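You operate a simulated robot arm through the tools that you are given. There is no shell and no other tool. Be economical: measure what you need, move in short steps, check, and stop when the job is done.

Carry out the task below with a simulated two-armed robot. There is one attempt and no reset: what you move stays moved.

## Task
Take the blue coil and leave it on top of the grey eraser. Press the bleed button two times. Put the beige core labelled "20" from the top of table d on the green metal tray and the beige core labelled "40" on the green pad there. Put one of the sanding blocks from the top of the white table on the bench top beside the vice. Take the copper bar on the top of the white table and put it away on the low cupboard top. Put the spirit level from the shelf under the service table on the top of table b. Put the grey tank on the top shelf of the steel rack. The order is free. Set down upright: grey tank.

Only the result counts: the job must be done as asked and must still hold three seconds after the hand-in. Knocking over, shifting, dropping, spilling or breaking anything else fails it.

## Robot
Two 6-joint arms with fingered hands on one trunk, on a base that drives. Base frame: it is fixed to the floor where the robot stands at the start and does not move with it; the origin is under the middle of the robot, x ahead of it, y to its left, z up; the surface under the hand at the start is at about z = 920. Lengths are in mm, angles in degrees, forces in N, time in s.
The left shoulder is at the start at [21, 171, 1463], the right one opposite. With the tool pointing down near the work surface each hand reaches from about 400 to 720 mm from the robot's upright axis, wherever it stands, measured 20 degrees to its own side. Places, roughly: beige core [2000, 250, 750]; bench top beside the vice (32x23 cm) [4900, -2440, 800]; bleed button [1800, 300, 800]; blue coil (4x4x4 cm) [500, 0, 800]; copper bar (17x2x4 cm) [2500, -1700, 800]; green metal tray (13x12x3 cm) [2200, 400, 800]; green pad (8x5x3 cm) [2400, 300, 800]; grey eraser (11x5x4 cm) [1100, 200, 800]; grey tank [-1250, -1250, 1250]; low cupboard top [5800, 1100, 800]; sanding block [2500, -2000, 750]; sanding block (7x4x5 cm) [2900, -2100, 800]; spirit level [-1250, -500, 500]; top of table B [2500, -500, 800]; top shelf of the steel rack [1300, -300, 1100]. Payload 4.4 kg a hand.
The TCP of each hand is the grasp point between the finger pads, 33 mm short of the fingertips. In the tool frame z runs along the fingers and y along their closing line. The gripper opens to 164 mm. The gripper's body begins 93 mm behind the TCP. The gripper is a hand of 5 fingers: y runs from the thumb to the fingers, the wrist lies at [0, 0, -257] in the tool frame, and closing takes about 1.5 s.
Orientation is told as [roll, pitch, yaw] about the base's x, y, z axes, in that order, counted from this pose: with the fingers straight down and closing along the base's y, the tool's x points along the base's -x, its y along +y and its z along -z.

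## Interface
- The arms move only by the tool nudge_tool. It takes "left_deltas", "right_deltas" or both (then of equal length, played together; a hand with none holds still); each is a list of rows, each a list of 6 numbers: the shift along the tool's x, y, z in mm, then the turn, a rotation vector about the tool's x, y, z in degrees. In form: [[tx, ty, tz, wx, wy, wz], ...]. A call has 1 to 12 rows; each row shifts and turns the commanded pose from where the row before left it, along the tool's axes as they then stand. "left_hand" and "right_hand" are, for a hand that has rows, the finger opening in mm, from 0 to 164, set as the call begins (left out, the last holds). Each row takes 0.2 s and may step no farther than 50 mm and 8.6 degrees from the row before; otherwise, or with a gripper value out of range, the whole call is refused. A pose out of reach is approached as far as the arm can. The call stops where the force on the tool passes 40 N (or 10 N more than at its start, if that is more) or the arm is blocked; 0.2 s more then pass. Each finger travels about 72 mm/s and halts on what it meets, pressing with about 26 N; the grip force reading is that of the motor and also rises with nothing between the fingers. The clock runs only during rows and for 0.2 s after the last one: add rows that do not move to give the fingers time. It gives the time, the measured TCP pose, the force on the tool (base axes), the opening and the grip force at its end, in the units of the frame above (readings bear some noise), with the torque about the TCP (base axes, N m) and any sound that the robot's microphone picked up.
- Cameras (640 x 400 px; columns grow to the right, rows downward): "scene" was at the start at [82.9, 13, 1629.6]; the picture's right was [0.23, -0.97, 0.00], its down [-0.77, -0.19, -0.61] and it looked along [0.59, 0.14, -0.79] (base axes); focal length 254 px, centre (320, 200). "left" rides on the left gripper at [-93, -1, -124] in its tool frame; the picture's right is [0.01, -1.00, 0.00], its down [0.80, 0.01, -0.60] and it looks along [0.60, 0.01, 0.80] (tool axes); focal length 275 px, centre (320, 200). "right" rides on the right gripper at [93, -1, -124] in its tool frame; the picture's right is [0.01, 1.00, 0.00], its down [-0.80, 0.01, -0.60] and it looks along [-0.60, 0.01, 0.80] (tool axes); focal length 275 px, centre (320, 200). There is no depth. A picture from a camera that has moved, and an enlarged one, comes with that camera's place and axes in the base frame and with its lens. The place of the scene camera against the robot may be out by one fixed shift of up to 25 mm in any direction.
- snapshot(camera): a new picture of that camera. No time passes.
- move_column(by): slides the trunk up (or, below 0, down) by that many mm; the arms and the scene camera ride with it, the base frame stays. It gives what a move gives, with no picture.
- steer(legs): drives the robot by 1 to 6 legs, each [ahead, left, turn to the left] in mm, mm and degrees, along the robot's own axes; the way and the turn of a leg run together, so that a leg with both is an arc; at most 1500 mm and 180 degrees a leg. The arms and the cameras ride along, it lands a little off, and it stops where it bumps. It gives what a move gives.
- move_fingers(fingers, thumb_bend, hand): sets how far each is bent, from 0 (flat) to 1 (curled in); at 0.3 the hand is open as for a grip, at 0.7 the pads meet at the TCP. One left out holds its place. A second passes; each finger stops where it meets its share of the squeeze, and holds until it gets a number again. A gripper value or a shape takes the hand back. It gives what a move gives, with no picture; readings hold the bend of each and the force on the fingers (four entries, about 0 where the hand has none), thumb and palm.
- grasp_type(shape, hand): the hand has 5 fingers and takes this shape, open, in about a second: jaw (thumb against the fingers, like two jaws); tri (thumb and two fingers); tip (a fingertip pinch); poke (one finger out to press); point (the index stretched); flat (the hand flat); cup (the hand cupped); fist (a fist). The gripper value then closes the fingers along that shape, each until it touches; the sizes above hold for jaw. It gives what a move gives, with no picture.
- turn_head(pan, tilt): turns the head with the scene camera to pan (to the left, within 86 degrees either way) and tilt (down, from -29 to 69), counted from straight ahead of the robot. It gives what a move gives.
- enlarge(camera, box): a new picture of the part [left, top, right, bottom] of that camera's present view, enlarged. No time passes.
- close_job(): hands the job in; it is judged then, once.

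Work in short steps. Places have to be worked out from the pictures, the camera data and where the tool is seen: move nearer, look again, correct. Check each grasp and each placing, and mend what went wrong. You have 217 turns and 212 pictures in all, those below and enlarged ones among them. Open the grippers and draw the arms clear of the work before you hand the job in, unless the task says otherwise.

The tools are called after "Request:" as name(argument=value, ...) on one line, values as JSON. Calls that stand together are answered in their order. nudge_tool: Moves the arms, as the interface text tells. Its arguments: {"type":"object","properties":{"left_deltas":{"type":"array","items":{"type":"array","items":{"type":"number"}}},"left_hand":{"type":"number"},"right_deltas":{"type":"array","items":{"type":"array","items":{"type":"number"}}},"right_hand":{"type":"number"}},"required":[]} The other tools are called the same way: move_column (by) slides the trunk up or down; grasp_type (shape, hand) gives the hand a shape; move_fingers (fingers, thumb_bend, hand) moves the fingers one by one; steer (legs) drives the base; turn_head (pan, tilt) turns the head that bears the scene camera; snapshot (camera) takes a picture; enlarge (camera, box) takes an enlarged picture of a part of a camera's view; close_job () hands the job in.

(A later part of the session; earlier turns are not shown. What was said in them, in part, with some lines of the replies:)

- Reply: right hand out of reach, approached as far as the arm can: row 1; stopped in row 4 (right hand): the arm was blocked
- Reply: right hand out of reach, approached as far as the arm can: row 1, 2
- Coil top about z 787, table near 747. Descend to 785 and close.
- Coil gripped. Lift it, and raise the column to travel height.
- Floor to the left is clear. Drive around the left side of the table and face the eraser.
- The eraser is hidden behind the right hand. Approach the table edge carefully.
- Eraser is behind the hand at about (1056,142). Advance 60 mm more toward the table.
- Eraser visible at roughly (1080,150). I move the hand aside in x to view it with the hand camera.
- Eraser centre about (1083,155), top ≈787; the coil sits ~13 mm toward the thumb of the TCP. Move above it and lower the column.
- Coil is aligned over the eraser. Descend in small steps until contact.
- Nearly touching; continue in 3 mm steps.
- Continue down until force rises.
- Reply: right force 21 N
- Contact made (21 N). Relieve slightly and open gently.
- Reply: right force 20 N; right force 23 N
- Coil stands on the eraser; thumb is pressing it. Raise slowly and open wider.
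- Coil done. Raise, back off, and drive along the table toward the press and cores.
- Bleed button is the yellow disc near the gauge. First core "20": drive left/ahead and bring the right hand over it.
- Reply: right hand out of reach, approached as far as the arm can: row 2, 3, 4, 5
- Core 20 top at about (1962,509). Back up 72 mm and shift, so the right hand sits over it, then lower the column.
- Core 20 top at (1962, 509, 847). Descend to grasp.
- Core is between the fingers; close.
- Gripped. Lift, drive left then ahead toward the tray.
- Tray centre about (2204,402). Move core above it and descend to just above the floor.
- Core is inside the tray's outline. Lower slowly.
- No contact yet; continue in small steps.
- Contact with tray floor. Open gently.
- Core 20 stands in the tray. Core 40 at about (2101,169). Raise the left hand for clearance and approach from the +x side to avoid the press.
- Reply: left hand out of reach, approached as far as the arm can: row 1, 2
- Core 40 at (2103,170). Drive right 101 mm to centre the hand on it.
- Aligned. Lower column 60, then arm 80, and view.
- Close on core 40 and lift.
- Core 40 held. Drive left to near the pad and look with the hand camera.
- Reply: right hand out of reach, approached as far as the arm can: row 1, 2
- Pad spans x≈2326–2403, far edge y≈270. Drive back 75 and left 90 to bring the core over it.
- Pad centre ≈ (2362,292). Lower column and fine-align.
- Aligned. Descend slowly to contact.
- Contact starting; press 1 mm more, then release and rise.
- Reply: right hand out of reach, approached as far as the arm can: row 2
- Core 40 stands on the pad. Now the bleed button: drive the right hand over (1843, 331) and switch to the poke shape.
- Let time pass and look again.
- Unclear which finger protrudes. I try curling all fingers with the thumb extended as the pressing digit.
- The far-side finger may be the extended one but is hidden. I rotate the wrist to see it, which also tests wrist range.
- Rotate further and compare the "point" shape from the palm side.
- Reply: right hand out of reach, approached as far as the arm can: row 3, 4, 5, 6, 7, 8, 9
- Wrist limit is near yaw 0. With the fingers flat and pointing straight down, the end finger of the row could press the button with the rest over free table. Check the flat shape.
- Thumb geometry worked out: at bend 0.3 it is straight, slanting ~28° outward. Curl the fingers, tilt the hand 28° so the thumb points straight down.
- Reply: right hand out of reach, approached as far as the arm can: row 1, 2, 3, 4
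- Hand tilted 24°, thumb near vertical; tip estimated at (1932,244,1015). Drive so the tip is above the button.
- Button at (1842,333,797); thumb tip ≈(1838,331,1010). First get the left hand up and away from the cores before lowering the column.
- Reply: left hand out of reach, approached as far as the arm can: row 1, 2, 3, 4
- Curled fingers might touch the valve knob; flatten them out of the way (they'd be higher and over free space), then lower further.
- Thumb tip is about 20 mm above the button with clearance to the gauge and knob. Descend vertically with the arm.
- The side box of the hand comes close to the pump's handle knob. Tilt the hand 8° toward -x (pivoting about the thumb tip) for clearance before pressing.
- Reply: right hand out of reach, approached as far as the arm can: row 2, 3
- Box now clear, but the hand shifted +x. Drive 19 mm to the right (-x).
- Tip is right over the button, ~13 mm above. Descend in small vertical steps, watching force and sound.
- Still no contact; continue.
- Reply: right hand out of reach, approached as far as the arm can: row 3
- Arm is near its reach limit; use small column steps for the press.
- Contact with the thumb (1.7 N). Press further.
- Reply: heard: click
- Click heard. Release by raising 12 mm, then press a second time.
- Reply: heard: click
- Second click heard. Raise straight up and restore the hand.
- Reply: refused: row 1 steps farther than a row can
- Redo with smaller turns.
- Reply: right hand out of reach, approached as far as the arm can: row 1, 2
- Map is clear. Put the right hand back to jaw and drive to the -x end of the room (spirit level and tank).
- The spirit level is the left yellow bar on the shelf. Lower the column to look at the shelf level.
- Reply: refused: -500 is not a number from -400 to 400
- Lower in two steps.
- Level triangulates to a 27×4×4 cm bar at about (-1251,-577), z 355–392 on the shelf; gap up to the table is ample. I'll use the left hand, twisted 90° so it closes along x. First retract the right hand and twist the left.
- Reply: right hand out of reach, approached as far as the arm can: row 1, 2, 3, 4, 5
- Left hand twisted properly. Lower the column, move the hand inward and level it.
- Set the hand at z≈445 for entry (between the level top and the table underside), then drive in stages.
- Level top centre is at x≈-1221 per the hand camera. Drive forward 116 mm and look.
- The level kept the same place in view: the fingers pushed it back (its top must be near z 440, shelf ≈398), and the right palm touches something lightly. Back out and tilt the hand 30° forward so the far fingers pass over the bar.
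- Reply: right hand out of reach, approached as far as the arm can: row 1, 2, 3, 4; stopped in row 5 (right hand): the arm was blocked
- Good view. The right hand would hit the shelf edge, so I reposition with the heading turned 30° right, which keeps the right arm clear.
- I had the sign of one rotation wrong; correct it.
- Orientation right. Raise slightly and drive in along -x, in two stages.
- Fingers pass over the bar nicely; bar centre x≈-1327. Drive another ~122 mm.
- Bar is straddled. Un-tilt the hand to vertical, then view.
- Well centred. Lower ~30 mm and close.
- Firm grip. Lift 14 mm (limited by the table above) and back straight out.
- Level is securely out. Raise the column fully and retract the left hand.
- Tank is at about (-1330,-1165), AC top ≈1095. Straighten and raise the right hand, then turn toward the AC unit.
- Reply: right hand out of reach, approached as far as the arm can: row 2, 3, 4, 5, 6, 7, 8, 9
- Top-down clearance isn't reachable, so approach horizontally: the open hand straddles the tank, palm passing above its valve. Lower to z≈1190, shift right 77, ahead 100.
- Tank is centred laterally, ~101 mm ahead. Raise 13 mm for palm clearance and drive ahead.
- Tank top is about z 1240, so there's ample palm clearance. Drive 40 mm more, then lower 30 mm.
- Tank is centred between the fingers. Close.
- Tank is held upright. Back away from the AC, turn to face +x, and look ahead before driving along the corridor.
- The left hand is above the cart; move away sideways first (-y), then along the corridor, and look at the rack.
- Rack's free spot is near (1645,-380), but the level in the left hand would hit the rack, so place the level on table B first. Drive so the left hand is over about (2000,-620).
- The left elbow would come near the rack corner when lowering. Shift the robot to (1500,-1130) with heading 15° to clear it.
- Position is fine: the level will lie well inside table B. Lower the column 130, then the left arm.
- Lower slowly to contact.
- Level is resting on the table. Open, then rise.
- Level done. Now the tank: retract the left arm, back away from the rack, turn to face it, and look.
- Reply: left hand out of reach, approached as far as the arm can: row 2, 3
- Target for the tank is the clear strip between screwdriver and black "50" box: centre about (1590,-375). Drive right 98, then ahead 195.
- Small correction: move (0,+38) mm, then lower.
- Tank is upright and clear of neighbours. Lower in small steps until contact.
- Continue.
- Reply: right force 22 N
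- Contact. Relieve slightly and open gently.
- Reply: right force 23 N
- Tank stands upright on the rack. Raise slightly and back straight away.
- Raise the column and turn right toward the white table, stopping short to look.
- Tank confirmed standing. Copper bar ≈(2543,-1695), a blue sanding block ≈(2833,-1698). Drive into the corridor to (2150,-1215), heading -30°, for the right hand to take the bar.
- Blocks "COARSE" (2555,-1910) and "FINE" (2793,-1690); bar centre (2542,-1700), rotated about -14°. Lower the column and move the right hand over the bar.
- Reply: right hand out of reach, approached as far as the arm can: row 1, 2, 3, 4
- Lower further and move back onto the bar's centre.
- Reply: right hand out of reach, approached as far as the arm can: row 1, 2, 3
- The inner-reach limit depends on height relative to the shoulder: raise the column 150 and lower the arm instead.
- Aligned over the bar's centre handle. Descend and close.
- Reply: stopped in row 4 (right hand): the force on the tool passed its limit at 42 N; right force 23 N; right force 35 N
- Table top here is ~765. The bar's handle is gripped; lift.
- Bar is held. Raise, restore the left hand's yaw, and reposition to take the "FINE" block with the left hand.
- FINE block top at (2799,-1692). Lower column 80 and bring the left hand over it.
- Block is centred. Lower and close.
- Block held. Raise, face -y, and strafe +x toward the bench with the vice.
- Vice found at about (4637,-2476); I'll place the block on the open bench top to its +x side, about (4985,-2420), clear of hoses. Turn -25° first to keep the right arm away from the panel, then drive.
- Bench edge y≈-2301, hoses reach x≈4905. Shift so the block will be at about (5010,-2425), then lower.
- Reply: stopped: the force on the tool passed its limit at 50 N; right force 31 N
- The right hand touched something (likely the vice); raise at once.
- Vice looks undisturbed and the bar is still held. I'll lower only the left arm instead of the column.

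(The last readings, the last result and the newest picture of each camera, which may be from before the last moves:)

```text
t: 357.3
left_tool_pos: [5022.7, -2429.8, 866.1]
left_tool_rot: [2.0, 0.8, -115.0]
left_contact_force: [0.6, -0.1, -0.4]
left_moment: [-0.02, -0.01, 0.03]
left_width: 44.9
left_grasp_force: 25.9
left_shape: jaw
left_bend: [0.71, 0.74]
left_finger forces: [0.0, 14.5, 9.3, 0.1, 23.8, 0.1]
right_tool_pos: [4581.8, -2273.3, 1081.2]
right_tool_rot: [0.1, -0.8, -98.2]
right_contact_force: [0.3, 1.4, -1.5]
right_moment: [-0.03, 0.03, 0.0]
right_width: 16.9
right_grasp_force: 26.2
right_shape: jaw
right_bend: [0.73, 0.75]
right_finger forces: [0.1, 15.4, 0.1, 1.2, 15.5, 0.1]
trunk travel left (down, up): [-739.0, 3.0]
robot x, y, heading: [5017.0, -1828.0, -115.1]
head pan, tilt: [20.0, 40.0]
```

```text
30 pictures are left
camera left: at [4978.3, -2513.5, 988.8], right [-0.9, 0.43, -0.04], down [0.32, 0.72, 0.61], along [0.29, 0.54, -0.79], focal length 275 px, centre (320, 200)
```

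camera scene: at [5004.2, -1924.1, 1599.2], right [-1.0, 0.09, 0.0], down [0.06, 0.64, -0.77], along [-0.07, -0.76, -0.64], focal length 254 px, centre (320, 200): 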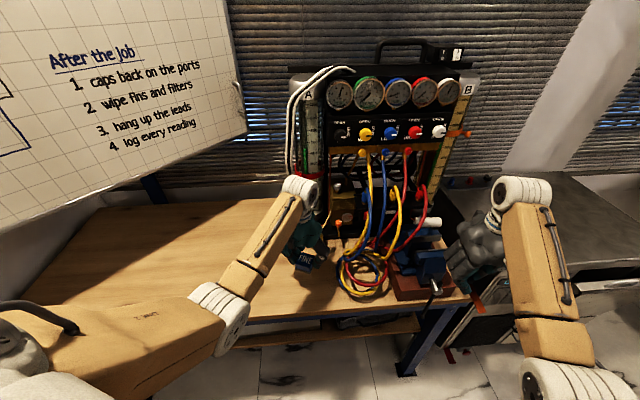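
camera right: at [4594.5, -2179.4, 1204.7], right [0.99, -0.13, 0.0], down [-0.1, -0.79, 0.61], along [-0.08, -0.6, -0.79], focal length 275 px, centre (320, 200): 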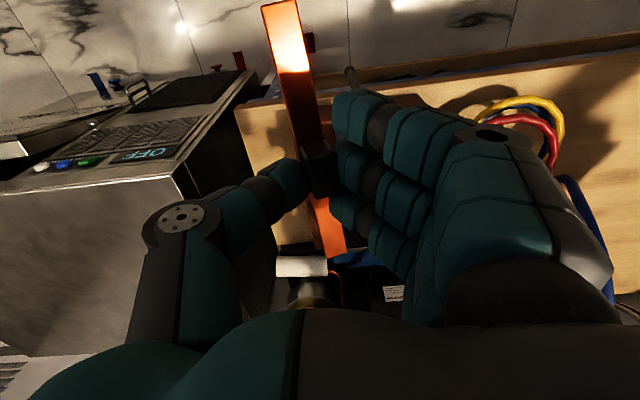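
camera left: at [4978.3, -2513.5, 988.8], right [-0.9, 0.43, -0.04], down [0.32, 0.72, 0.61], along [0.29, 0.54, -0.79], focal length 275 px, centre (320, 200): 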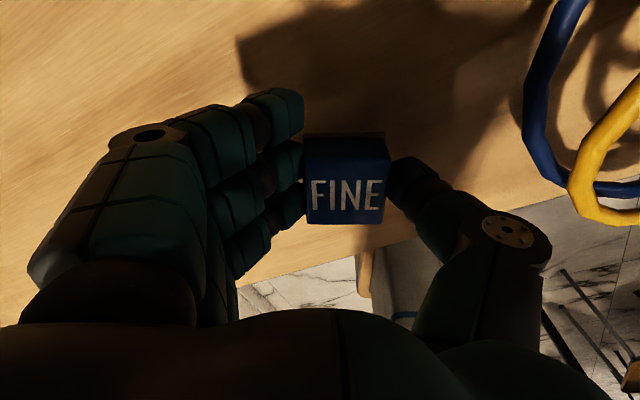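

Continue lowering to contact.

Request:
nudge_tool(left_deltas=[[0, 0, 8, 0, 0, 0], [0, 0, 5, 0, 0, 0], [0, 0, 4, 0, 0, 0], [0, 0, 0, 0, 0, 0]])

Request:
nudge_tool(left_deltas=[[0, 0, 3, 0, 0, 0], [0, 0, 0, 0, 0, 0], [0, 0, 3, 0, 0, 0], [0, 0, 0, 0, 0, 0]])

```text
t: 358.3
left_tool_pos: [5022.8, -2428.4, 849.2]
left_tool_rot: [1.9, 0.8, -115.1]
left_contact_force: [0.6, -0.1, -0.6]
left_moment: [-0.02, 0.0, 0.02]
left_width: 45.0
left_grasp_force: 25.9
left_shape: jaw
left_bend: [0.71, 0.74]
left_finger forces: [0.0, 14.7, 9.3, 0.0, 23.9, 0.0]
right_tool_pos: [4581.0, -2272.1, 1081.4]
right_tool_rot: [0.1, -0.8, -98.1]
right_contact_force: [0.9, 0.4, -1.4]
right_moment: [0.0, 0.0, 0.01]
right_width: 16.6
right_grasp_force: 26.0
right_shape: jaw
right_bend: [0.73, 0.75]
right_finger forces: [0.0, 15.4, 0.0, 1.2, 15.6, 0.0]
trunk travel left (down, up): [-739.0, 3.0]
robot x, y, heading: [5014.0, -1828.0, -115.3]
head pan, tilt: [20.0, 40.0]
```

```text
t: 359.3
left_tool_pos: [5024.2, -2428.9, 842.3]
left_tool_rot: [1.9, 0.8, -114.9]
left_contact_force: [-0.2, -0.3, -0.3]
left_moment: [-0.04, 0.0, 0.01]
left_width: 45.1
left_grasp_force: 26.0
left_shape: jaw
left_bend: [0.71, 0.74]
left_finger forces: [0.1, 14.6, 9.3, 0.0, 23.8, 0.0]
right_tool_pos: [4581.8, -2273.8, 1081.8]
right_tool_rot: [0.1, -0.7, -98.3]
right_contact_force: [-0.8, -0.2, -0.9]
right_moment: [-0.01, 0.01, 0.0]
right_width: 16.9
right_grasp_force: 26.0
right_shape: jaw
right_bend: [0.73, 0.75]
right_finger forces: [0.0, 15.4, 0.0, 1.2, 15.5, 0.1]
trunk travel left (down, up): [-739.0, 3.0]
robot x, y, heading: [5015.4, -1828.7, -115.2]
head pan, tilt: [20.0, 40.0]
```

Request:
nudge_tool(left_deltas=[[0, 0, 4, 0, 0, 0], [0, 0, 0, 0, 0, 0], [0, 0, 4, 0, 0, 0], [0, 0, 0, 0, 0, 0], [0, 0, 4, 0, 0, 0], [0, 0, 0, 0, 0, 0]])

Request:
enlarge(camera="scene", box=[240, 170, 400, 310])

```text
t: 360.4
left_tool_pos: [5023.3, -2433.4, 841.3]
left_tool_rot: [2.2, 0.2, -115.2]
left_contact_force: [2.4, 6.0, 21.6]
left_moment: [0.33, 0.28, -0.11]
left_width: 45.1
left_grasp_force: 26.3
left_shape: jaw
left_bend: [0.72, 0.75]
left_finger forces: [0.0, 17.1, 12.3, 0.0, 29.3, 0.0]
right_tool_pos: [4582.0, -2272.0, 1081.0]
right_tool_rot: [0.2, -0.8, -98.3]
right_contact_force: [0.3, 0.0, -1.3]
right_moment: [0.01, 0.0, -0.03]
right_width: 16.7
right_grasp_force: 25.7
right_shape: jaw
right_bend: [0.73, 0.75]
right_finger forces: [0.0, 15.4, 0.1, 1.2, 15.5, 0.1]
trunk travel left (down, up): [-739.0, 3.0]
robot x, y, heading: [5015.5, -1826.9, -115.1]
head pan, tilt: [20.0, 40.0]
stopped in row 5 (left hand): the force on the tool passed its limit at 42 N (the readings are from after the stop); the commanded pose is now the measured one
```

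```text
2.86 times, centred on (320, 240) of scene
camera zoom: at [5003.2, -1924.3, 1671.5], right [-1.0, 0.09, 0.0], down [0.06, 0.64, -0.77], along [-0.07, -0.76, -0.64], focal length 725 px, centre (320, 86)
```

zoom: 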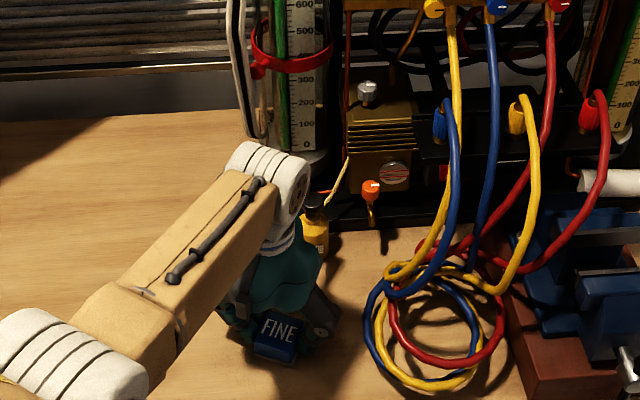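

Block is on the bench. Open and lift.

Request:
nudge_tool(left_deltas=[[0, 0, -1, 0, 0, 0], [0, 0, 0, 0, 0, 0], [0, 0, 0, 0, 0, 0], [0, 0, 0, 0, 0, 0]], left_hand=80)

Request:
nudge_tool(left_deltas=[[0, 0, -40, 0, 0, 0], [0, 0, -40, 0, 0, 0], [0, 0, -40, 0, 0, 0], [0, 0, -30, 0, 0, 0], [0, 0, 0, 0, 0, 0]])

Request:
steer(legs=[[-350, 0, 0]])

Request:
snapshot(camera="scene")

Request:
snapshot(camera="right")

```text
t: 361.4
left_tool_pos: [5022.7, -2431.4, 839.9]
left_tool_rot: [2.0, 0.5, -115.0]
left_contact_force: [-0.8, 0.6, -0.3]
left_moment: [-0.02, 0.0, -0.02]
left_width: 79.3
left_grasp_force: 0.1
left_shape: jaw
left_bend: [0.73, 0.73]
left_finger forces: [0.1, 0.0, 0.0, 0.0, 0.0, 0.1]
right_tool_pos: [4581.5, -2273.0, 1081.6]
right_tool_rot: [0.2, -0.8, -98.2]
right_contact_force: [0.9, 1.3, -1.1]
right_moment: [0.04, 0.01, -0.02]
right_width: 16.4
right_grasp_force: 26.1
right_shape: jaw
right_bend: [0.73, 0.75]
right_finger forces: [0.1, 15.4, 0.0, 1.3, 15.5, 0.0]
trunk travel left (down, up): [-739.0, 3.0]
robot x, y, heading: [5013.9, -1826.0, -115.0]
head pan, tilt: [20.0, 40.0]
```

```text
t: 362.6
left_tool_pos: [5018.2, -2430.9, 989.2]
left_tool_rot: [2.1, 0.5, -115.1]
left_contact_force: [0.2, -0.6, -0.1]
left_moment: [0.04, -0.02, -0.01]
left_width: 79.1
left_grasp_force: 0.1
left_shape: jaw
left_bend: [0.73, 0.73]
left_finger forces: [0.0, 0.1, 0.1, 0.0, 0.0, 0.0]
right_tool_pos: [4582.6, -2272.3, 1081.7]
right_tool_rot: [0.0, -0.8, -98.2]
right_contact_force: [-0.3, 0.1, -1.3]
right_moment: [-0.02, 0.01, -0.01]
right_width: 16.8
right_grasp_force: 26.6
right_shape: jaw
right_bend: [0.73, 0.75]
right_finger forces: [0.0, 15.4, 0.0, 1.3, 15.6, 0.1]
trunk travel left (down, up): [-739.0, 3.0]
robot x, y, heading: [5013.6, -1827.6, -115.1]
head pan, tilt: [20.0, 40.0]
```

```text
t: 364.8
left_tool_pos: [5167.3, -2114.2, 988.9]
left_tool_rot: [2.0, 0.3, -115.1]
left_contact_force: [-0.1, -0.5, 0.6]
left_moment: [0.0, 0.0, 0.02]
left_width: 79.3
left_grasp_force: 0.2
left_shape: jaw
left_bend: [0.73, 0.73]
left_finger forces: [0.0, 0.0, 0.0, 0.0, 0.0, 0.0]
right_tool_pos: [4729.4, -1955.6, 1081.9]
right_tool_rot: [0.1, -0.8, -98.1]
right_contact_force: [0.4, -0.6, -1.1]
right_moment: [-0.02, 0.03, 0.01]
right_width: 16.8
right_grasp_force: 25.9
right_shape: jaw
right_bend: [0.73, 0.75]
right_finger forces: [0.1, 15.4, 0.0, 1.3, 15.6, 0.0]
trunk travel left (down, up): [-739.0, 3.0]
robot x, y, heading: [5164.7, -1512.3, -115.2]
head pan, tilt: [20.0, 40.0]
```

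```text
28 pictures are left
camera scene: at [5151.9, -1608.1, 1671.5], right [-1.0, 0.09, 0.0], down [0.06, 0.64, -0.77], along [-0.07, -0.76, -0.64], focal length 254 px, centre (320, 200)
```

scene: 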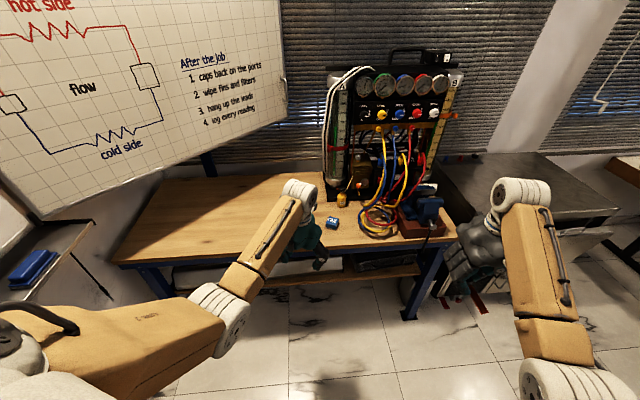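

```text
27 pictures are left
camera right: at [4743.1, -1861.6, 1205.3], right [0.99, -0.13, 0.0], down [-0.1, -0.79, 0.61], along [-0.08, -0.61, -0.79], focal length 275 px, centre (320, 200)
```

right: 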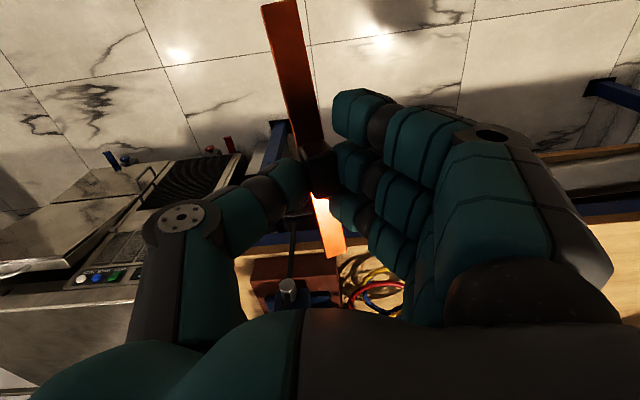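

Block is placed on the bench beside the vice. Now carry the bar to the low cupboard: turn to face +x and strafe +y in front of the far wall.

Request:
steer(legs=[[0, 0, 115], [0, 1500, 0], [0, 1000, 0]])

Request:
turn_head(pan=15, tilt=35)

Request:
snapshot(camera="scene")

```text
t: 368.5
left_tool_pos: [5752.1, -1573.8, 981.7]
left_tool_rot: [1.0, 1.7, -31.5]
left_contact_force: [-7.3, -2.0, -1.6]
left_moment: [0.11, -0.41, -0.05]
left_width: 79.4
left_grasp_force: 0.2
left_shape: jaw
left_bend: [0.72, 0.73]
left_finger forces: [6.8, 0.0, 0.0, 0.1, 0.1, 0.1]
right_tool_pos: [5559.9, -1989.0, 1080.7]
right_tool_rot: [0.0, -0.7, -14.4]
right_contact_force: [0.7, 1.0, -0.9]
right_moment: [-0.05, 0.03, -0.02]
right_width: 16.3
right_grasp_force: 25.9
right_shape: jaw
right_bend: [0.73, 0.75]
right_finger forces: [0.0, 15.3, 0.1, 1.3, 15.8, 0.1]
trunk travel left (down, up): [-739.0, 3.0]
robot x, y, heading: [5162.2, -1511.0, -31.1]
head pan, tilt: [20.0, 40.0]
stopped in leg 1: the force on the tool passed its limit at 43 N (the readings are from after the stop); the commanded pose is now the measured one
```

```text
t: 369.2
left_tool_pos: [5753.6, -1574.0, 981.8]
left_tool_rot: [1.2, 1.7, -31.2]
left_contact_force: [-7.4, -1.2, -5.8]
left_moment: [-0.11, -0.19, 0.13]
left_width: 79.4
left_grasp_force: 0.1
left_shape: jaw
left_bend: [0.72, 0.73]
left_finger forces: [9.5, 0.0, 0.0, 0.0, 0.1, 0.0]
right_tool_pos: [5559.1, -1990.4, 1081.8]
right_tool_rot: [0.0, -0.7, -14.4]
right_contact_force: [0.6, 0.2, -1.6]
right_moment: [0.02, -0.06, -0.02]
right_width: 16.4
right_grasp_force: 26.4
right_shape: jaw
right_bend: [0.73, 0.75]
right_finger forces: [0.0, 15.3, 0.0, 1.3, 15.7, 0.0]
trunk travel left (down, up): [-739.0, 3.0]
robot x, y, heading: [5165.3, -1513.8, -31.2]
head pan, tilt: [15.0, 35.0]
```

```text
26 pictures are left
camera scene: at [5255.9, -1544.9, 1679.0], right [-0.28, -0.96, 0.0], down [-0.55, 0.16, -0.82], along [0.79, -0.23, -0.57], focal length 254 px, centre (320, 200)
```

scene: 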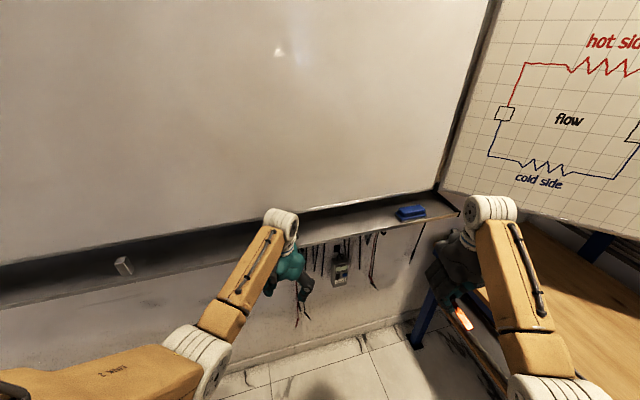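

The left hand touched the whiteboard tray; the wall is nearer than thought. Turn back slightly, back off from the wall, then complete the turn.

Request:
steer(legs=[[0, 0, -15], [-280, 0, 0]])

Request:
snapshot(camera="scene")

```text
t: 372.1
left_tool_pos: [5523.4, -1521.1, 983.6]
left_tool_rot: [1.2, 1.5, -46.2]
left_contact_force: [-0.4, -0.4, -0.3]
left_moment: [-0.01, -0.07, -0.02]
left_width: 79.5
left_grasp_force: 0.1
left_shape: jaw
left_bend: [0.72, 0.73]
left_finger forces: [0.0, 0.0, 0.0, 0.0, 0.0, 0.0]
right_tool_pos: [5229.2, -1873.0, 1082.0]
right_tool_rot: [0.0, -0.8, -29.3]
right_contact_force: [-0.2, 0.6, -1.4]
right_moment: [-0.01, 0.0, 0.0]
right_width: 16.4
right_grasp_force: 26.2
right_shape: jaw
right_bend: [0.73, 0.75]
right_finger forces: [0.0, 14.9, 0.0, 1.2, 15.4, 0.0]
trunk travel left (down, up): [-739.0, 3.0]
robot x, y, heading: [4968.9, -1309.3, -46.0]
head pan, tilt: [15.0, 35.0]
```

```text
25 pictures are left
camera scene: at [5050.7, -1365.0, 1679.1], right [-0.52, -0.86, 0.0], down [-0.49, 0.3, -0.82], along [0.7, -0.42, -0.57], focal length 254 px, centre (320, 200)
```

scene: 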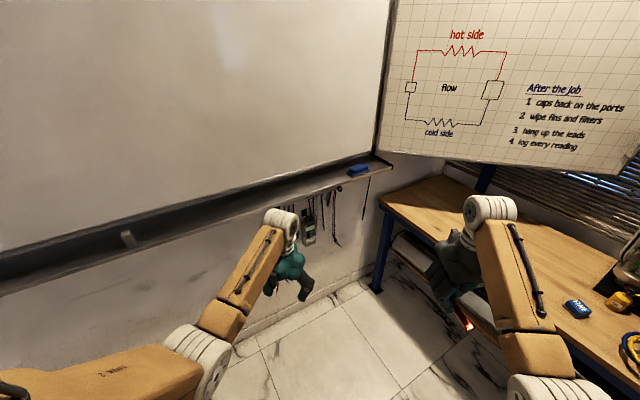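

Clear. Turn left to face +y, shift to the corridor centre and drive toward the cupboard.

Request:
steer(legs=[[0, 0, 136], [0, -230, 0], [1350, 0, 0]])

Request:
turn_head(pan=-20, tilt=30)

Request:
snapshot(camera="scene")

```text
t: 385.8
left_tool_pos: [4954.3, 587.7, 983.2]
left_tool_rot: [1.1, 1.7, 89.6]
left_contact_force: [0.6, 0.4, -0.3]
left_moment: [-0.02, -0.06, -0.01]
left_width: 79.2
left_grasp_force: 0.0
left_shape: jaw
left_bend: [0.72, 0.73]
left_finger forces: [0.0, 0.1, 0.0, 0.1, 0.1, 0.0]
right_tool_pos: [5410.9, 633.6, 1082.4]
right_tool_rot: [0.0, -0.8, 106.5]
right_contact_force: [0.1, -1.0, -0.9]
right_moment: [0.03, -0.02, 0.0]
right_width: 16.0
right_grasp_force: 25.8
right_shape: jaw
right_bend: [0.73, 0.76]
right_finger forces: [0.1, 13.8, 0.0, 1.3, 14.5, 0.0]
trunk travel left (down, up): [-739.0, 3.0]
robot x, y, heading: [5203.4, 43.6, 89.8]
head pan, tilt: [15.0, 35.0]
```

```text
t: 386.8
left_tool_pos: [4954.7, 585.7, 982.8]
left_tool_rot: [1.3, 1.7, 89.6]
left_contact_force: [0.5, -0.5, 0.1]
left_moment: [-0.01, 0.02, 0.0]
left_width: 79.3
left_grasp_force: 0.1
left_shape: jaw
left_bend: [0.72, 0.73]
left_finger forces: [0.1, 0.0, 0.1, 0.1, 0.1, 0.1]
right_tool_pos: [5411.4, 633.2, 1081.0]
right_tool_rot: [0.1, -0.7, 106.6]
right_contact_force: [0.4, 0.5, -1.1]
right_moment: [0.02, 0.0, 0.01]
right_width: 16.1
right_grasp_force: 25.9
right_shape: jaw
right_bend: [0.73, 0.76]
right_finger forces: [0.1, 13.8, 0.1, 1.3, 14.6, 0.0]
trunk travel left (down, up): [-739.0, 3.0]
robot x, y, heading: [5203.7, 48.1, 89.9]
head pan, tilt: [-20.0, 30.0]
```

```text
24 pictures are left
camera scene: at [5234.6, 137.6, 1686.8], right [0.94, -0.35, 0.0], down [-0.17, -0.47, -0.87], along [0.3, 0.81, -0.5], focal length 254 px, centre (320, 200)
```

scene: 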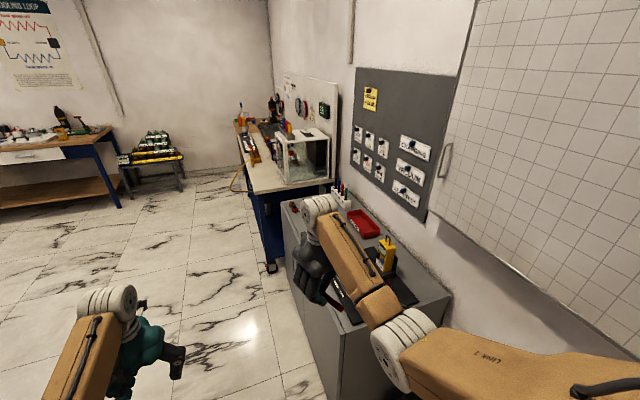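

Cupboard top spans x≈5500–5950, y≈600–1420, z≈850; aim for the free middle-front at about (5620,980). Drive to (5088,660) and turn to heading 50°.

Request:
steer(legs=[[614, 115, 0], [0, 0, -40]])

Request:
turn_head(pan=-15, tilt=38)

Request:
snapshot(camera="scene")

Request:
snapshot(camera="right")

```text
t: 392.2
left_tool_pos: [5251.8, 1236.8, 982.3]
left_tool_rot: [1.2, 1.6, 49.4]
left_contact_force: [-0.5, -0.1, -0.1]
left_moment: [0.02, 0.01, -0.01]
left_width: 79.3
left_grasp_force: 0.1
left_shape: jaw
left_bend: [0.72, 0.73]
left_finger forces: [0.0, 0.1, 0.0, 0.0, 0.0, 0.0]
right_tool_pos: [5630.1, 978.9, 1080.7]
right_tool_rot: [-0.1, -0.7, 66.4]
right_contact_force: [-0.3, -0.8, -1.2]
right_moment: [0.04, 0.01, 0.06]
right_width: 16.4
right_grasp_force: 26.0
right_shape: jaw
right_bend: [0.73, 0.76]
right_finger forces: [0.0, 13.5, 0.2, 1.3, 14.5, 0.0]
trunk travel left (down, up): [-739.0, 3.0]
robot x, y, heading: [5090.0, 665.3, 49.4]
head pan, tilt: [-20.0, 30.0]
```

```text
t: 392.9
left_tool_pos: [5251.3, 1237.7, 981.8]
left_tool_rot: [1.1, 1.7, 49.2]
left_contact_force: [0.3, -0.6, -0.6]
left_moment: [0.03, 0.03, 0.02]
left_width: 79.4
left_grasp_force: 0.0
left_shape: jaw
left_bend: [0.72, 0.73]
left_finger forces: [0.0, 0.0, 0.0, 0.0, 0.1, 0.1]
right_tool_pos: [5630.3, 977.6, 1082.0]
right_tool_rot: [0.0, -0.6, 66.4]
right_contact_force: [0.8, -0.1, -1.5]
right_moment: [0.03, -0.02, 0.01]
right_width: 16.2
right_grasp_force: 26.0
right_shape: jaw
right_bend: [0.73, 0.76]
right_finger forces: [0.0, 13.6, 0.0, 1.3, 14.4, 0.0]
trunk travel left (down, up): [-739.0, 3.0]
robot x, y, heading: [5091.8, 659.6, 49.3]
head pan, tilt: [-15.0, 38.0]
```

```text
23 pictures are left
camera scene: at [5170.9, 716.2, 1674.5], right [0.57, -0.82, 0.0], down [-0.51, -0.35, -0.79], along [0.65, 0.45, -0.62], focal length 254 px, centre (320, 200)
```

scene: 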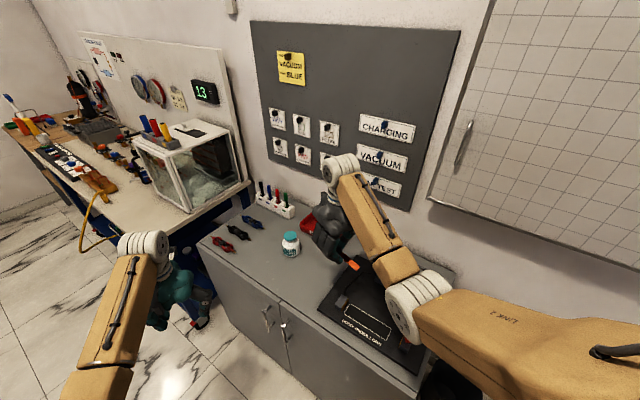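

```text
22 pictures are left
camera right: at [5594.2, 891.5, 1204.6], right [-0.92, 0.39, 0.0], down [0.31, 0.73, 0.61], along [0.24, 0.56, -0.79], focal length 275 px, centre (320, 200)
```

right: 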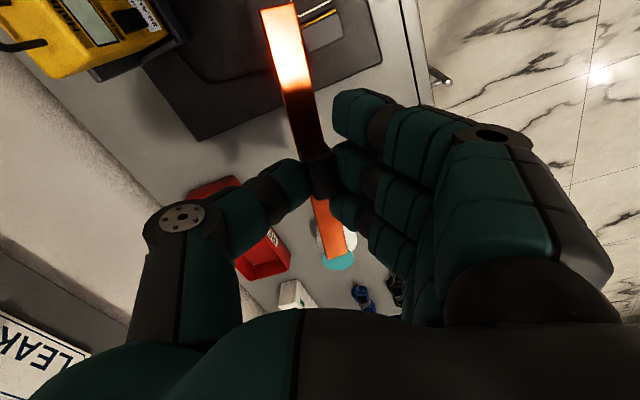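

Free strip on the cupboard lies between the black mat (y<985) and the bottle (5700,1207). Move so the bar will be centred at about (5600,1100).

Request:
steer(legs=[[73, 107, 0]])

Request:
snapshot(camera="right")

```text
t: 394.1
left_tool_pos: [5217.2, 1362.0, 982.8]
left_tool_rot: [1.2, 1.6, 49.4]
left_contact_force: [-0.4, 0.2, -0.2]
left_moment: [-0.04, -0.02, 0.01]
left_width: 79.3
left_grasp_force: 0.0
left_shape: jaw
left_bend: [0.72, 0.73]
left_finger forces: [0.0, 0.1, 0.1, 0.1, 0.0, 0.0]
right_tool_pos: [5596.5, 1103.6, 1081.0]
right_tool_rot: [-0.1, -0.7, 66.4]
right_contact_force: [0.0, 0.4, -1.6]
right_moment: [-0.04, -0.02, -0.05]
right_width: 16.3
right_grasp_force: 26.3
right_shape: jaw
right_bend: [0.73, 0.76]
right_finger forces: [0.0, 13.6, 0.1, 1.2, 14.4, 0.1]
trunk travel left (down, up): [-739.0, 3.0]
robot x, y, heading: [5059.6, 792.5, 49.5]
head pan, tilt: [-15.0, 38.0]
```

```text
21 pictures are left
camera right: at [5560.6, 1016.5, 1204.5], right [-0.92, 0.39, 0.0], down [0.31, 0.73, 0.61], along [0.24, 0.56, -0.79], focal length 275 px, centre (320, 200)
```

right: 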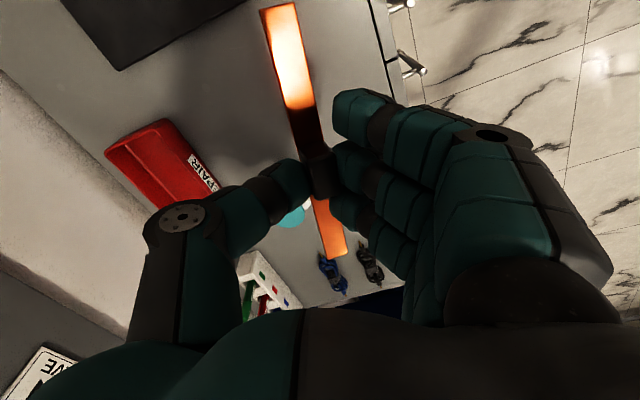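

Clear of bottle, mat and edge. Lower the right arm.

Request:
nudge_tool(right_deltas=[[0, 0, 40, 0, 0, 0], [0, 0, 40, 0, 0, 0], [0, 0, 40, 0, 0, 0], [0, 0, 20, 0, 0, 0], [0, 0, 0, 0, 0, 0]])

Request:
snapshot(camera="right")

Request:
enlarge(camera="scene", box=[200, 150, 440, 350])

```text
t: 395.3
left_tool_pos: [5218.3, 1361.8, 983.2]
left_tool_rot: [1.2, 1.4, 49.5]
left_contact_force: [0.4, 0.1, 0.2]
left_moment: [0.01, 0.02, -0.03]
left_width: 79.1
left_grasp_force: 0.0
left_shape: jaw
left_bend: [0.72, 0.73]
left_finger forces: [0.1, 0.1, 0.0, 0.1, 0.0, 0.1]
right_tool_pos: [5598.0, 1106.4, 939.1]
right_tool_rot: [0.0, -0.8, 66.4]
right_contact_force: [0.6, -0.5, -0.7]
right_moment: [0.01, 0.0, 0.02]
right_width: 16.3
right_grasp_force: 25.1
right_shape: jaw
right_bend: [0.73, 0.76]
right_finger forces: [0.1, 13.5, 0.1, 1.4, 14.4, 0.1]
trunk travel left (down, up): [-739.0, 3.0]
robot x, y, heading: [5058.7, 787.1, 49.5]
head pan, tilt: [-15.0, 38.0]
```

```text
20 pictures are left
camera right: at [5561.5, 1018.5, 1063.6], right [-0.92, 0.39, 0.0], down [0.31, 0.73, 0.61], along [0.24, 0.56, -0.79], focal length 275 px, centre (320, 200)
```

right: 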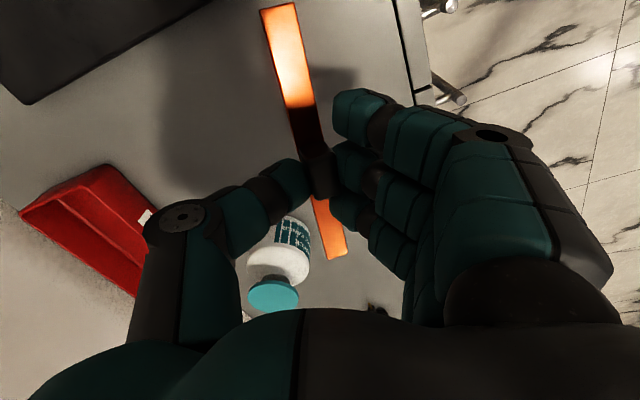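

```text
2.00 times, centred on (320, 250) of scene
camera zoom: at [5137.5, 840.4, 1674.5], right [0.57, -0.82, 0.0], down [-0.51, -0.35, -0.79], along [0.65, 0.45, -0.62], focal length 507 px, centre (320, 100)
```

zoom: 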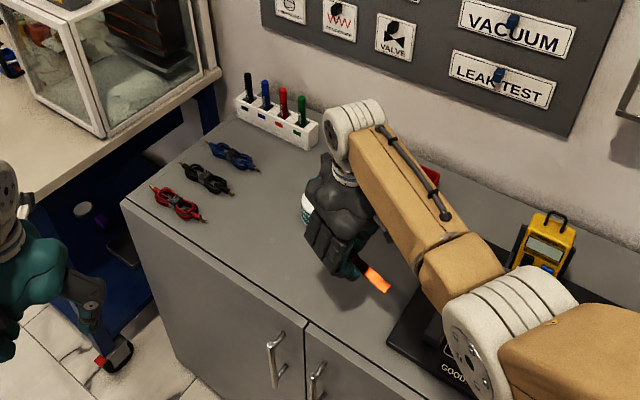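

Bottle is close to the bar's far end; shift the hand 15 mm away from it and lower further.

Request:
nudge_tool(right_deltas=[[11, 11, 0, 0, 0, 0], [0, 0, 20, 0, 0, 0], [0, 0, 10, 0, 0, 0], [0, 0, 0, 0, 0, 0]])

Request:
nudge_tool(right_deltas=[[0, 0, 5, 0, 0, 0], [0, 0, 0, 0, 0, 0], [0, 0, 4, 0, 0, 0], [0, 0, 0, 0, 0, 0]])

Request:
snapshot(camera="right")

```text
t: 396.3
left_tool_pos: [5217.3, 1361.5, 982.9]
left_tool_rot: [1.2, 1.6, 49.4]
left_contact_force: [-1.2, -0.1, -0.2]
left_moment: [-0.01, 0.03, 0.01]
left_width: 79.1
left_grasp_force: 0.0
left_shape: jaw
left_bend: [0.72, 0.73]
left_finger forces: [0.1, 0.0, 0.0, 0.1, 0.1, 0.1]
right_tool_pos: [5582.9, 1099.3, 910.3]
right_tool_rot: [0.0, -0.6, 66.3]
right_contact_force: [0.1, 0.8, -2.0]
right_moment: [0.0, 0.01, 0.04]
right_width: 16.6
right_grasp_force: 26.1
right_shape: jaw
right_bend: [0.73, 0.76]
right_finger forces: [0.0, 13.6, 0.1, 1.4, 14.4, 0.0]
trunk travel left (down, up): [-739.0, 3.0]
robot x, y, heading: [5059.1, 784.2, 49.4]
head pan, tilt: [-15.0, 38.0]
```

```text
t: 397.3
left_tool_pos: [5218.1, 1362.5, 982.4]
left_tool_rot: [1.1, 1.6, 49.4]
left_contact_force: [0.4, 1.0, -0.2]
left_moment: [0.02, 0.02, -0.02]
left_width: 79.1
left_grasp_force: 0.0
left_shape: jaw
left_bend: [0.72, 0.73]
left_finger forces: [0.1, 0.1, 0.1, 0.0, 0.0, 0.1]
right_tool_pos: [5583.3, 1098.9, 901.5]
right_tool_rot: [0.0, -0.6, 66.4]
right_contact_force: [0.4, 0.0, -1.2]
right_moment: [0.01, 0.02, -0.02]
right_width: 16.3
right_grasp_force: 26.0
right_shape: jaw
right_bend: [0.73, 0.76]
right_finger forces: [0.0, 13.6, 0.1, 1.4, 14.4, 0.0]
trunk travel left (down, up): [-739.0, 3.0]
robot x, y, heading: [5062.4, 789.9, 49.3]
head pan, tilt: [-15.0, 38.0]
```

```text
18 pictures are left
camera right: at [5547.2, 1012.4, 1025.2], right [-0.92, 0.39, 0.0], down [0.31, 0.73, 0.61], along [0.24, 0.56, -0.79], focal length 275 px, centre (320, 200)
```

right: 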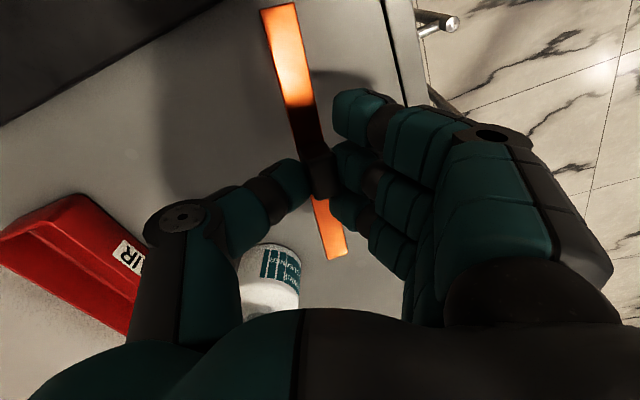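

Continue lowering to contact.

Request:
nudge_tool(right_deltas=[[0, 0, 4, 0, 0, 0], [0, 0, 0, 0, 0, 0], [0, 0, 4, 0, 0, 0], [0, 0, 0, 0, 0, 0], [0, 0, 4, 0, 0, 0], [0, 0, 0, 0, 0, 0]])

Request:
nudge_tool(right_deltas=[[0, 0, 4, 0, 0, 0], [0, 0, 0, 0, 0, 0], [0, 0, 4, 0, 0, 0], [0, 0, 0, 0, 0, 0]])

```text
t: 398.7
left_tool_pos: [5219.3, 1362.0, 983.0]
left_tool_rot: [1.3, 1.6, 49.5]
left_contact_force: [0.1, 0.3, 0.4]
left_moment: [0.0, 0.01, 0.02]
left_width: 79.3
left_grasp_force: 0.0
left_shape: jaw
left_bend: [0.72, 0.73]
left_finger forces: [0.0, 0.1, 0.0, 0.0, 0.0, 0.1]
right_tool_pos: [5583.5, 1098.5, 890.8]
right_tool_rot: [0.0, -0.7, 66.4]
right_contact_force: [0.3, 0.0, -1.0]
right_moment: [0.0, 0.0, -0.01]
right_width: 16.6
right_grasp_force: 26.0
right_shape: jaw
right_bend: [0.73, 0.76]
right_finger forces: [0.1, 13.5, 0.1, 1.4, 14.4, 0.0]
trunk travel left (down, up): [-739.0, 3.0]
robot x, y, heading: [5058.5, 787.9, 49.8]
head pan, tilt: [-15.0, 38.0]
```

```text
t: 399.7
left_tool_pos: [5218.8, 1361.0, 982.5]
left_tool_rot: [1.2, 1.6, 49.4]
left_contact_force: [0.6, -1.2, -0.5]
left_moment: [0.0, 0.01, 0.0]
left_width: 79.4
left_grasp_force: 0.0
left_shape: jaw
left_bend: [0.72, 0.73]
left_finger forces: [0.0, 0.0, 0.1, 0.0, 0.1, 0.0]
right_tool_pos: [5583.1, 1099.5, 881.5]
right_tool_rot: [0.0, -0.8, 66.5]
right_contact_force: [0.2, -0.4, -1.7]
right_moment: [0.01, -0.01, 0.0]
right_width: 15.9
right_grasp_force: 25.7
right_shape: jaw
right_bend: [0.73, 0.76]
right_finger forces: [0.0, 13.7, 0.1, 1.5, 14.4, 0.0]
trunk travel left (down, up): [-739.0, 3.0]
robot x, y, heading: [5061.3, 789.2, 49.7]
head pan, tilt: [-15.0, 38.0]
```

Request:
nudge_tool(right_deltas=[[0, 0, 4, 0, 0, 0], [0, 0, 0, 0, 0, 0], [0, 0, 4, 0, 0, 0], [0, 0, 0, 0, 0, 0], [0, 0, 4, 0, 0, 0], [0, 0, 0, 0, 0, 0]])

Request:
snapshot(camera="right")

```text
t: 401.1
left_tool_pos: [5218.7, 1362.7, 984.1]
left_tool_rot: [1.2, 1.6, 49.3]
left_contact_force: [0.8, -0.3, 0.3]
left_moment: [-0.01, 0.03, 0.0]
left_width: 79.3
left_grasp_force: 0.0
left_shape: jaw
left_bend: [0.72, 0.73]
left_finger forces: [0.1, 0.1, 0.0, 0.1, 0.1, 0.0]
right_tool_pos: [5583.5, 1099.5, 870.5]
right_tool_rot: [0.2, -0.6, 66.4]
right_contact_force: [0.4, -0.5, -1.2]
right_moment: [-0.01, 0.0, 0.0]
right_width: 16.4
right_grasp_force: 26.4
right_shape: jaw
right_bend: [0.73, 0.76]
right_finger forces: [0.0, 13.6, 0.0, 1.4, 14.4, 0.0]
trunk travel left (down, up): [-739.0, 3.0]
robot x, y, heading: [5061.0, 786.8, 49.4]
head pan, tilt: [-15.0, 38.0]
```

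```text
17 pictures are left
camera right: at [5547.4, 1012.8, 993.6], right [-0.92, 0.39, 0.0], down [0.31, 0.73, 0.61], along [0.24, 0.56, -0.79], focal length 275 px, centre (320, 200)
```

right: 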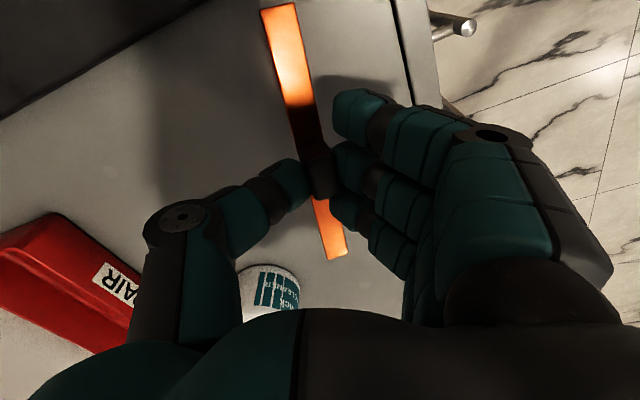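

Surface is lower than estimated; keep going.

Request:
nudge_tool(right_deltas=[[0, 0, 5, 0, 0, 0], [0, 0, 0, 0, 0, 0], [0, 0, 5, 0, 0, 0], [0, 0, 0, 0, 0, 0], [0, 0, 5, 0, 0, 0], [0, 0, 0, 0, 0, 0]])

Request:
nudge_tool(right_deltas=[[0, 0, 5, 0, 0, 0], [0, 0, 0, 0, 0, 0], [0, 0, 5, 0, 0, 0], [0, 0, 0, 0, 0, 0]])

Request:
snapshot(camera="right")

```text
t: 402.5
left_tool_pos: [5218.2, 1361.7, 982.7]
left_tool_rot: [1.3, 1.5, 49.4]
left_contact_force: [-0.1, -0.3, 0.1]
left_moment: [0.01, 0.05, 0.02]
left_width: 79.5
left_grasp_force: 0.1
left_shape: jaw
left_bend: [0.72, 0.73]
left_finger forces: [0.0, 0.1, 0.0, 0.1, 0.0, 0.0]
right_tool_pos: [5584.0, 1098.1, 856.2]
right_tool_rot: [0.0, -0.8, 66.5]
right_contact_force: [0.5, -0.4, -1.9]
right_moment: [-0.02, 0.02, -0.03]
right_width: 16.5
right_grasp_force: 25.2
right_shape: jaw
right_bend: [0.73, 0.76]
right_finger forces: [0.0, 13.6, 0.0, 1.5, 14.4, 0.0]
trunk travel left (down, up): [-739.0, 3.0]
robot x, y, heading: [5061.1, 789.8, 49.4]
head pan, tilt: [-15.0, 38.0]
```

```text
t: 403.5
left_tool_pos: [5217.7, 1361.8, 983.5]
left_tool_rot: [1.1, 1.6, 49.3]
left_contact_force: [0.4, -0.2, -0.3]
left_moment: [0.01, -0.02, -0.05]
left_width: 79.4
left_grasp_force: 0.0
left_shape: jaw
left_bend: [0.72, 0.73]
left_finger forces: [0.1, 0.0, 0.0, 0.0, 0.1, 0.0]
right_tool_pos: [5583.8, 1099.7, 846.0]
right_tool_rot: [0.0, -0.7, 66.4]
right_contact_force: [0.3, -0.4, 0.1]
right_moment: [-0.12, 0.05, 0.04]
right_width: 16.3
right_grasp_force: 26.2
right_shape: jaw
right_bend: [0.73, 0.76]
right_finger forces: [0.0, 13.3, 0.1, 2.3, 15.8, 0.1]
trunk travel left (down, up): [-739.0, 3.0]
robot x, y, heading: [5060.4, 788.0, 49.6]
head pan, tilt: [-15.0, 38.0]
```

```text
16 pictures are left
camera right: at [5547.2, 1013.0, 968.6], right [-0.92, 0.39, 0.0], down [0.31, 0.73, 0.61], along [0.24, 0.56, -0.79], focal length 275 px, centre (320, 200)
```

right: 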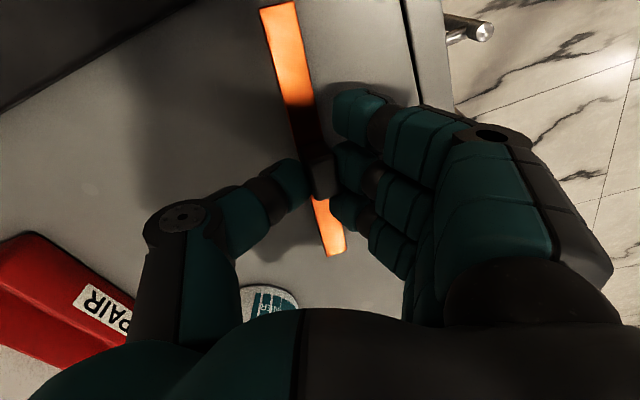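

First contact; press a few mm more so it lies flat.

Request:
nudge_tool(right_deltas=[[0, 0, 3, 0, 0, 0], [0, 0, 0, 0, 0, 0], [0, 0, 3, 0, 0, 0], [0, 0, 0, 0, 0, 0]])

Request:
nudge_tool(right_deltas=[[0, 0, 3, 0, 0, 0], [0, 0, 0, 0, 0, 0]])

```text
t: 404.5
left_tool_pos: [5216.5, 1362.5, 983.5]
left_tool_rot: [1.2, 1.5, 49.5]
left_contact_force: [-0.5, 0.1, 0.7]
left_moment: [0.01, -0.01, 0.0]
left_width: 79.2
left_grasp_force: 0.0
left_shape: jaw
left_bend: [0.72, 0.73]
left_finger forces: [0.1, 0.0, 0.0, 0.0, 0.0, 0.1]
right_tool_pos: [5583.2, 1099.9, 841.1]
right_tool_rot: [0.0, -0.8, 66.5]
right_contact_force: [0.0, -0.6, 6.3]
right_moment: [-0.12, 0.08, -0.01]
right_width: 16.7
right_grasp_force: 26.4
right_shape: jaw
right_bend: [0.73, 0.76]
right_finger forces: [0.0, 15.1, 0.1, 0.0, 17.3, 0.0]
trunk travel left (down, up): [-739.0, 3.0]
robot x, y, heading: [5061.2, 788.7, 49.4]
head pan, tilt: [-15.0, 38.0]
```

```text
t: 405.1
left_tool_pos: [5216.0, 1360.7, 984.4]
left_tool_rot: [1.2, 1.5, 49.4]
left_contact_force: [0.2, 0.6, 0.2]
left_moment: [0.0, -0.01, -0.01]
left_width: 79.2
left_grasp_force: 0.1
left_shape: jaw
left_bend: [0.72, 0.73]
left_finger forces: [0.1, 0.0, 0.0, 0.0, 0.0, 0.0]
right_tool_pos: [5584.7, 1100.3, 839.0]
right_tool_rot: [-0.2, -1.1, 66.4]
right_contact_force: [3.6, -2.8, 24.2]
right_moment: [0.14, 0.04, 0.09]
right_width: 17.2
right_grasp_force: 26.1
right_shape: jaw
right_bend: [0.73, 0.77]
right_finger forces: [0.0, 14.7, 0.1, 6.7, 24.5, 0.0]
trunk travel left (down, up): [-739.0, 3.0]
robot x, y, heading: [5060.5, 786.4, 49.8]
head pan, tilt: [-15.0, 38.0]
```

Bar is flat on the top. Open and raise.

Request:
nudge_tool(right_deltas=[[0, 0, -2, 0, 0, 0], [0, 0, 0, 0, 0, 0], [0, 0, 0, 0, 0, 0]], right_hand=50)

Request:
nudge_tool(right_deltas=[[0, 0, -30, 0, 0, 0], [0, 0, -40, 0, 0, 0], [0, 0, -45, 0, 0, 0], [0, 0, -45, 0, 0, 0], [0, 0, 0, 0, 0, 0]])

Request:
snapshot(camera="right")

```text
t: 405.9
left_tool_pos: [5219.2, 1361.7, 982.8]
left_tool_rot: [1.3, 1.6, 49.4]
left_contact_force: [0.4, 0.4, -0.3]
left_moment: [-0.01, -0.02, -0.03]
left_width: 79.3
left_grasp_force: 0.2
left_shape: jaw
left_bend: [0.72, 0.73]
left_finger forces: [0.1, 0.0, 0.1, 0.1, 0.0, 0.0]
right_tool_pos: [5583.9, 1099.4, 837.5]
right_tool_rot: [0.0, -0.6, 66.5]
right_contact_force: [-0.3, -0.3, -0.1]
right_moment: [0.02, 0.01, 0.01]
right_width: 49.0
right_grasp_force: 0.0
right_shape: jaw
right_bend: [0.73, 0.76]
right_finger forces: [0.0, 0.0, 0.0, 0.0, 0.0, 0.1]
trunk travel left (down, up): [-739.0, 3.0]
robot x, y, heading: [5061.3, 787.1, 49.6]
head pan, tilt: [-15.0, 38.0]
```

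```text
t: 407.1
left_tool_pos: [5218.5, 1361.5, 982.6]
left_tool_rot: [1.3, 1.6, 49.4]
left_contact_force: [0.1, -0.8, 0.1]
left_moment: [0.04, 0.05, -0.02]
left_width: 79.3
left_grasp_force: 0.1
left_shape: jaw
left_bend: [0.72, 0.73]
left_finger forces: [0.1, 0.1, 0.0, 0.1, 0.0, 0.1]
right_tool_pos: [5582.1, 1097.8, 998.9]
right_tool_rot: [0.0, -0.7, 66.4]
right_contact_force: [-0.3, 0.1, -0.3]
right_moment: [0.03, 0.03, -0.01]
right_width: 49.2
right_grasp_force: 0.0
right_shape: jaw
right_bend: [0.73, 0.76]
right_finger forces: [0.1, 0.1, 0.0, 0.1, 0.0, 0.1]
trunk travel left (down, up): [-739.0, 3.0]
robot x, y, heading: [5059.4, 789.7, 49.5]
head pan, tilt: [-15.0, 38.0]
```

```text
15 pictures are left
camera right: at [5546.7, 1010.8, 1122.1], right [-0.92, 0.39, 0.0], down [0.31, 0.73, 0.61], along [0.24, 0.56, -0.79], focal length 275 px, centre (320, 200)
```

right: 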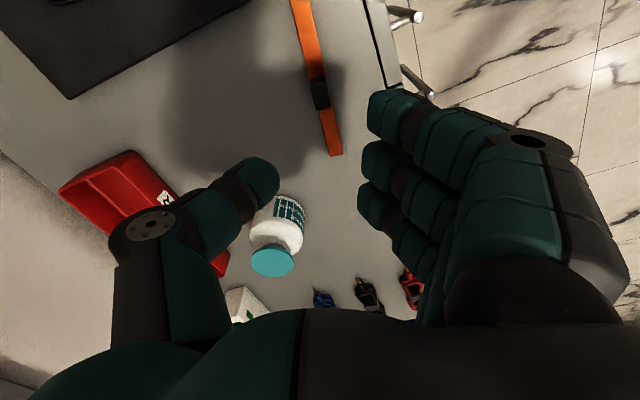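

Bar rests on the cupboard top. Back away with open hands and take a last look.

Request:
steer(legs=[[-300, 0, 0]])

Request:
nudge_tool(left_deltas=[[0, 0, 0, 0, 0, 0], [0, 0, 0, 0, 0, 0], [0, 0, 0, 0, 0, 0]], right_deltas=[[0, 0, 0, 0, 0, 0], [0, 0, 0, 0, 0, 0], [0, 0, 0, 0, 0, 0]], left_hand=140, right_hand=140)

Request:
snapshot(camera="scene")

```text
t: 409.2
left_tool_pos: [5023.0, 1131.5, 983.3]
left_tool_rot: [1.3, 1.6, 49.4]
left_contact_force: [-0.7, 0.4, 0.0]
left_moment: [0.04, -0.01, -0.02]
left_width: 79.3
left_grasp_force: 0.0
left_shape: jaw
left_bend: [0.72, 0.73]
left_finger forces: [0.0, 0.0, 0.1, 0.0, 0.1, 0.0]
right_tool_pos: [5388.2, 868.7, 999.1]
right_tool_rot: [0.1, -0.7, 66.5]
right_contact_force: [-0.9, -0.8, -0.2]
right_moment: [0.03, -0.03, -0.01]
right_width: 49.5
right_grasp_force: 0.0
right_shape: jaw
right_bend: [0.73, 0.76]
right_finger forces: [0.0, 0.1, 0.1, 0.0, 0.0, 0.0]
trunk travel left (down, up): [-739.0, 3.0]
robot x, y, heading: [4864.2, 558.9, 49.6]
head pan, tilt: [-15.0, 38.0]
```

```text
t: 410.0
left_tool_pos: [5023.9, 1133.6, 983.3]
left_tool_rot: [1.3, 1.6, 49.3]
left_contact_force: [0.1, 0.4, 0.0]
left_moment: [-0.02, 0.02, 0.02]
left_width: 139.9
left_grasp_force: 0.1
left_shape: jaw
left_bend: [0.53, 0.54]
left_finger forces: [0.0, 0.0, 0.0, 0.1, 0.1, 0.0]
right_tool_pos: [5387.7, 868.2, 997.9]
right_tool_rot: [0.0, -0.7, 66.4]
right_contact_force: [-0.3, -0.1, -0.1]
right_moment: [0.02, 0.0, 0.0]
right_width: 139.9
right_grasp_force: 0.0
right_shape: jaw
right_bend: [0.53, 0.54]
right_finger forces: [0.0, 0.1, 0.1, 0.0, 0.0, 0.1]
trunk travel left (down, up): [-739.0, 3.0]
robot x, y, heading: [4862.0, 558.1, 49.7]
head pan, tilt: [-15.0, 38.0]
```

```text
14 pictures are left
camera scene: at [4942.5, 612.0, 1674.4], right [0.57, -0.82, 0.0], down [-0.51, -0.35, -0.79], along [0.65, 0.45, -0.62], focal length 254 px, centre (320, 200)
```

scene: 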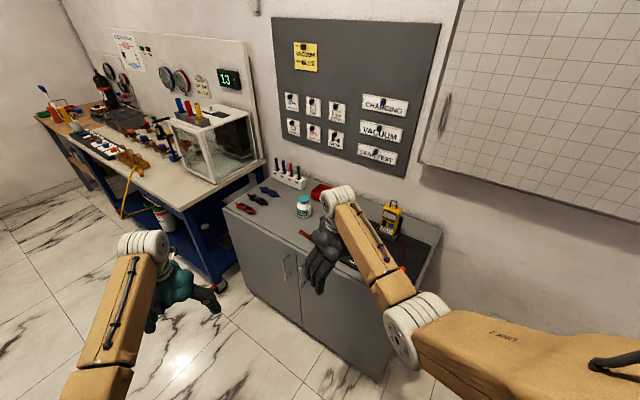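

All items are placed, both hands are open and clear of the work; hand in.

Request:
close_job()

```text
The job is handed in.
```

I finished and handed in every part of the job; I don't have the verdict yet.

- **Blue coil:** on top of the grey eraser.
- **Bleed button:** pressed twice, with a click heard each time.
- **Cores:** "20" stands in the green metal tray and "40" stands on the green pad.
- **Sanding block:** the one marked "FINE" is on the bench top, about 37 cm from the vice on its open side and clear of the hoses.
- **Copper bar:** lying flat on the low cupboard top, between the black mat and the bottle.
- **Spirit level:** on table B. My first reach pushed it back along its shelf before I got a grip.
- **Grey tank:** upright on the top shelf of the steel rack.

There were two unplanned contacts along the way. The right hand pressed down on something beside the vice, probably the vice itself, before it stopped at the force limit. The left hand also touched something at the far wall, most likely the whiteboard tray. I saw nothing moved in the pictures I took after each.
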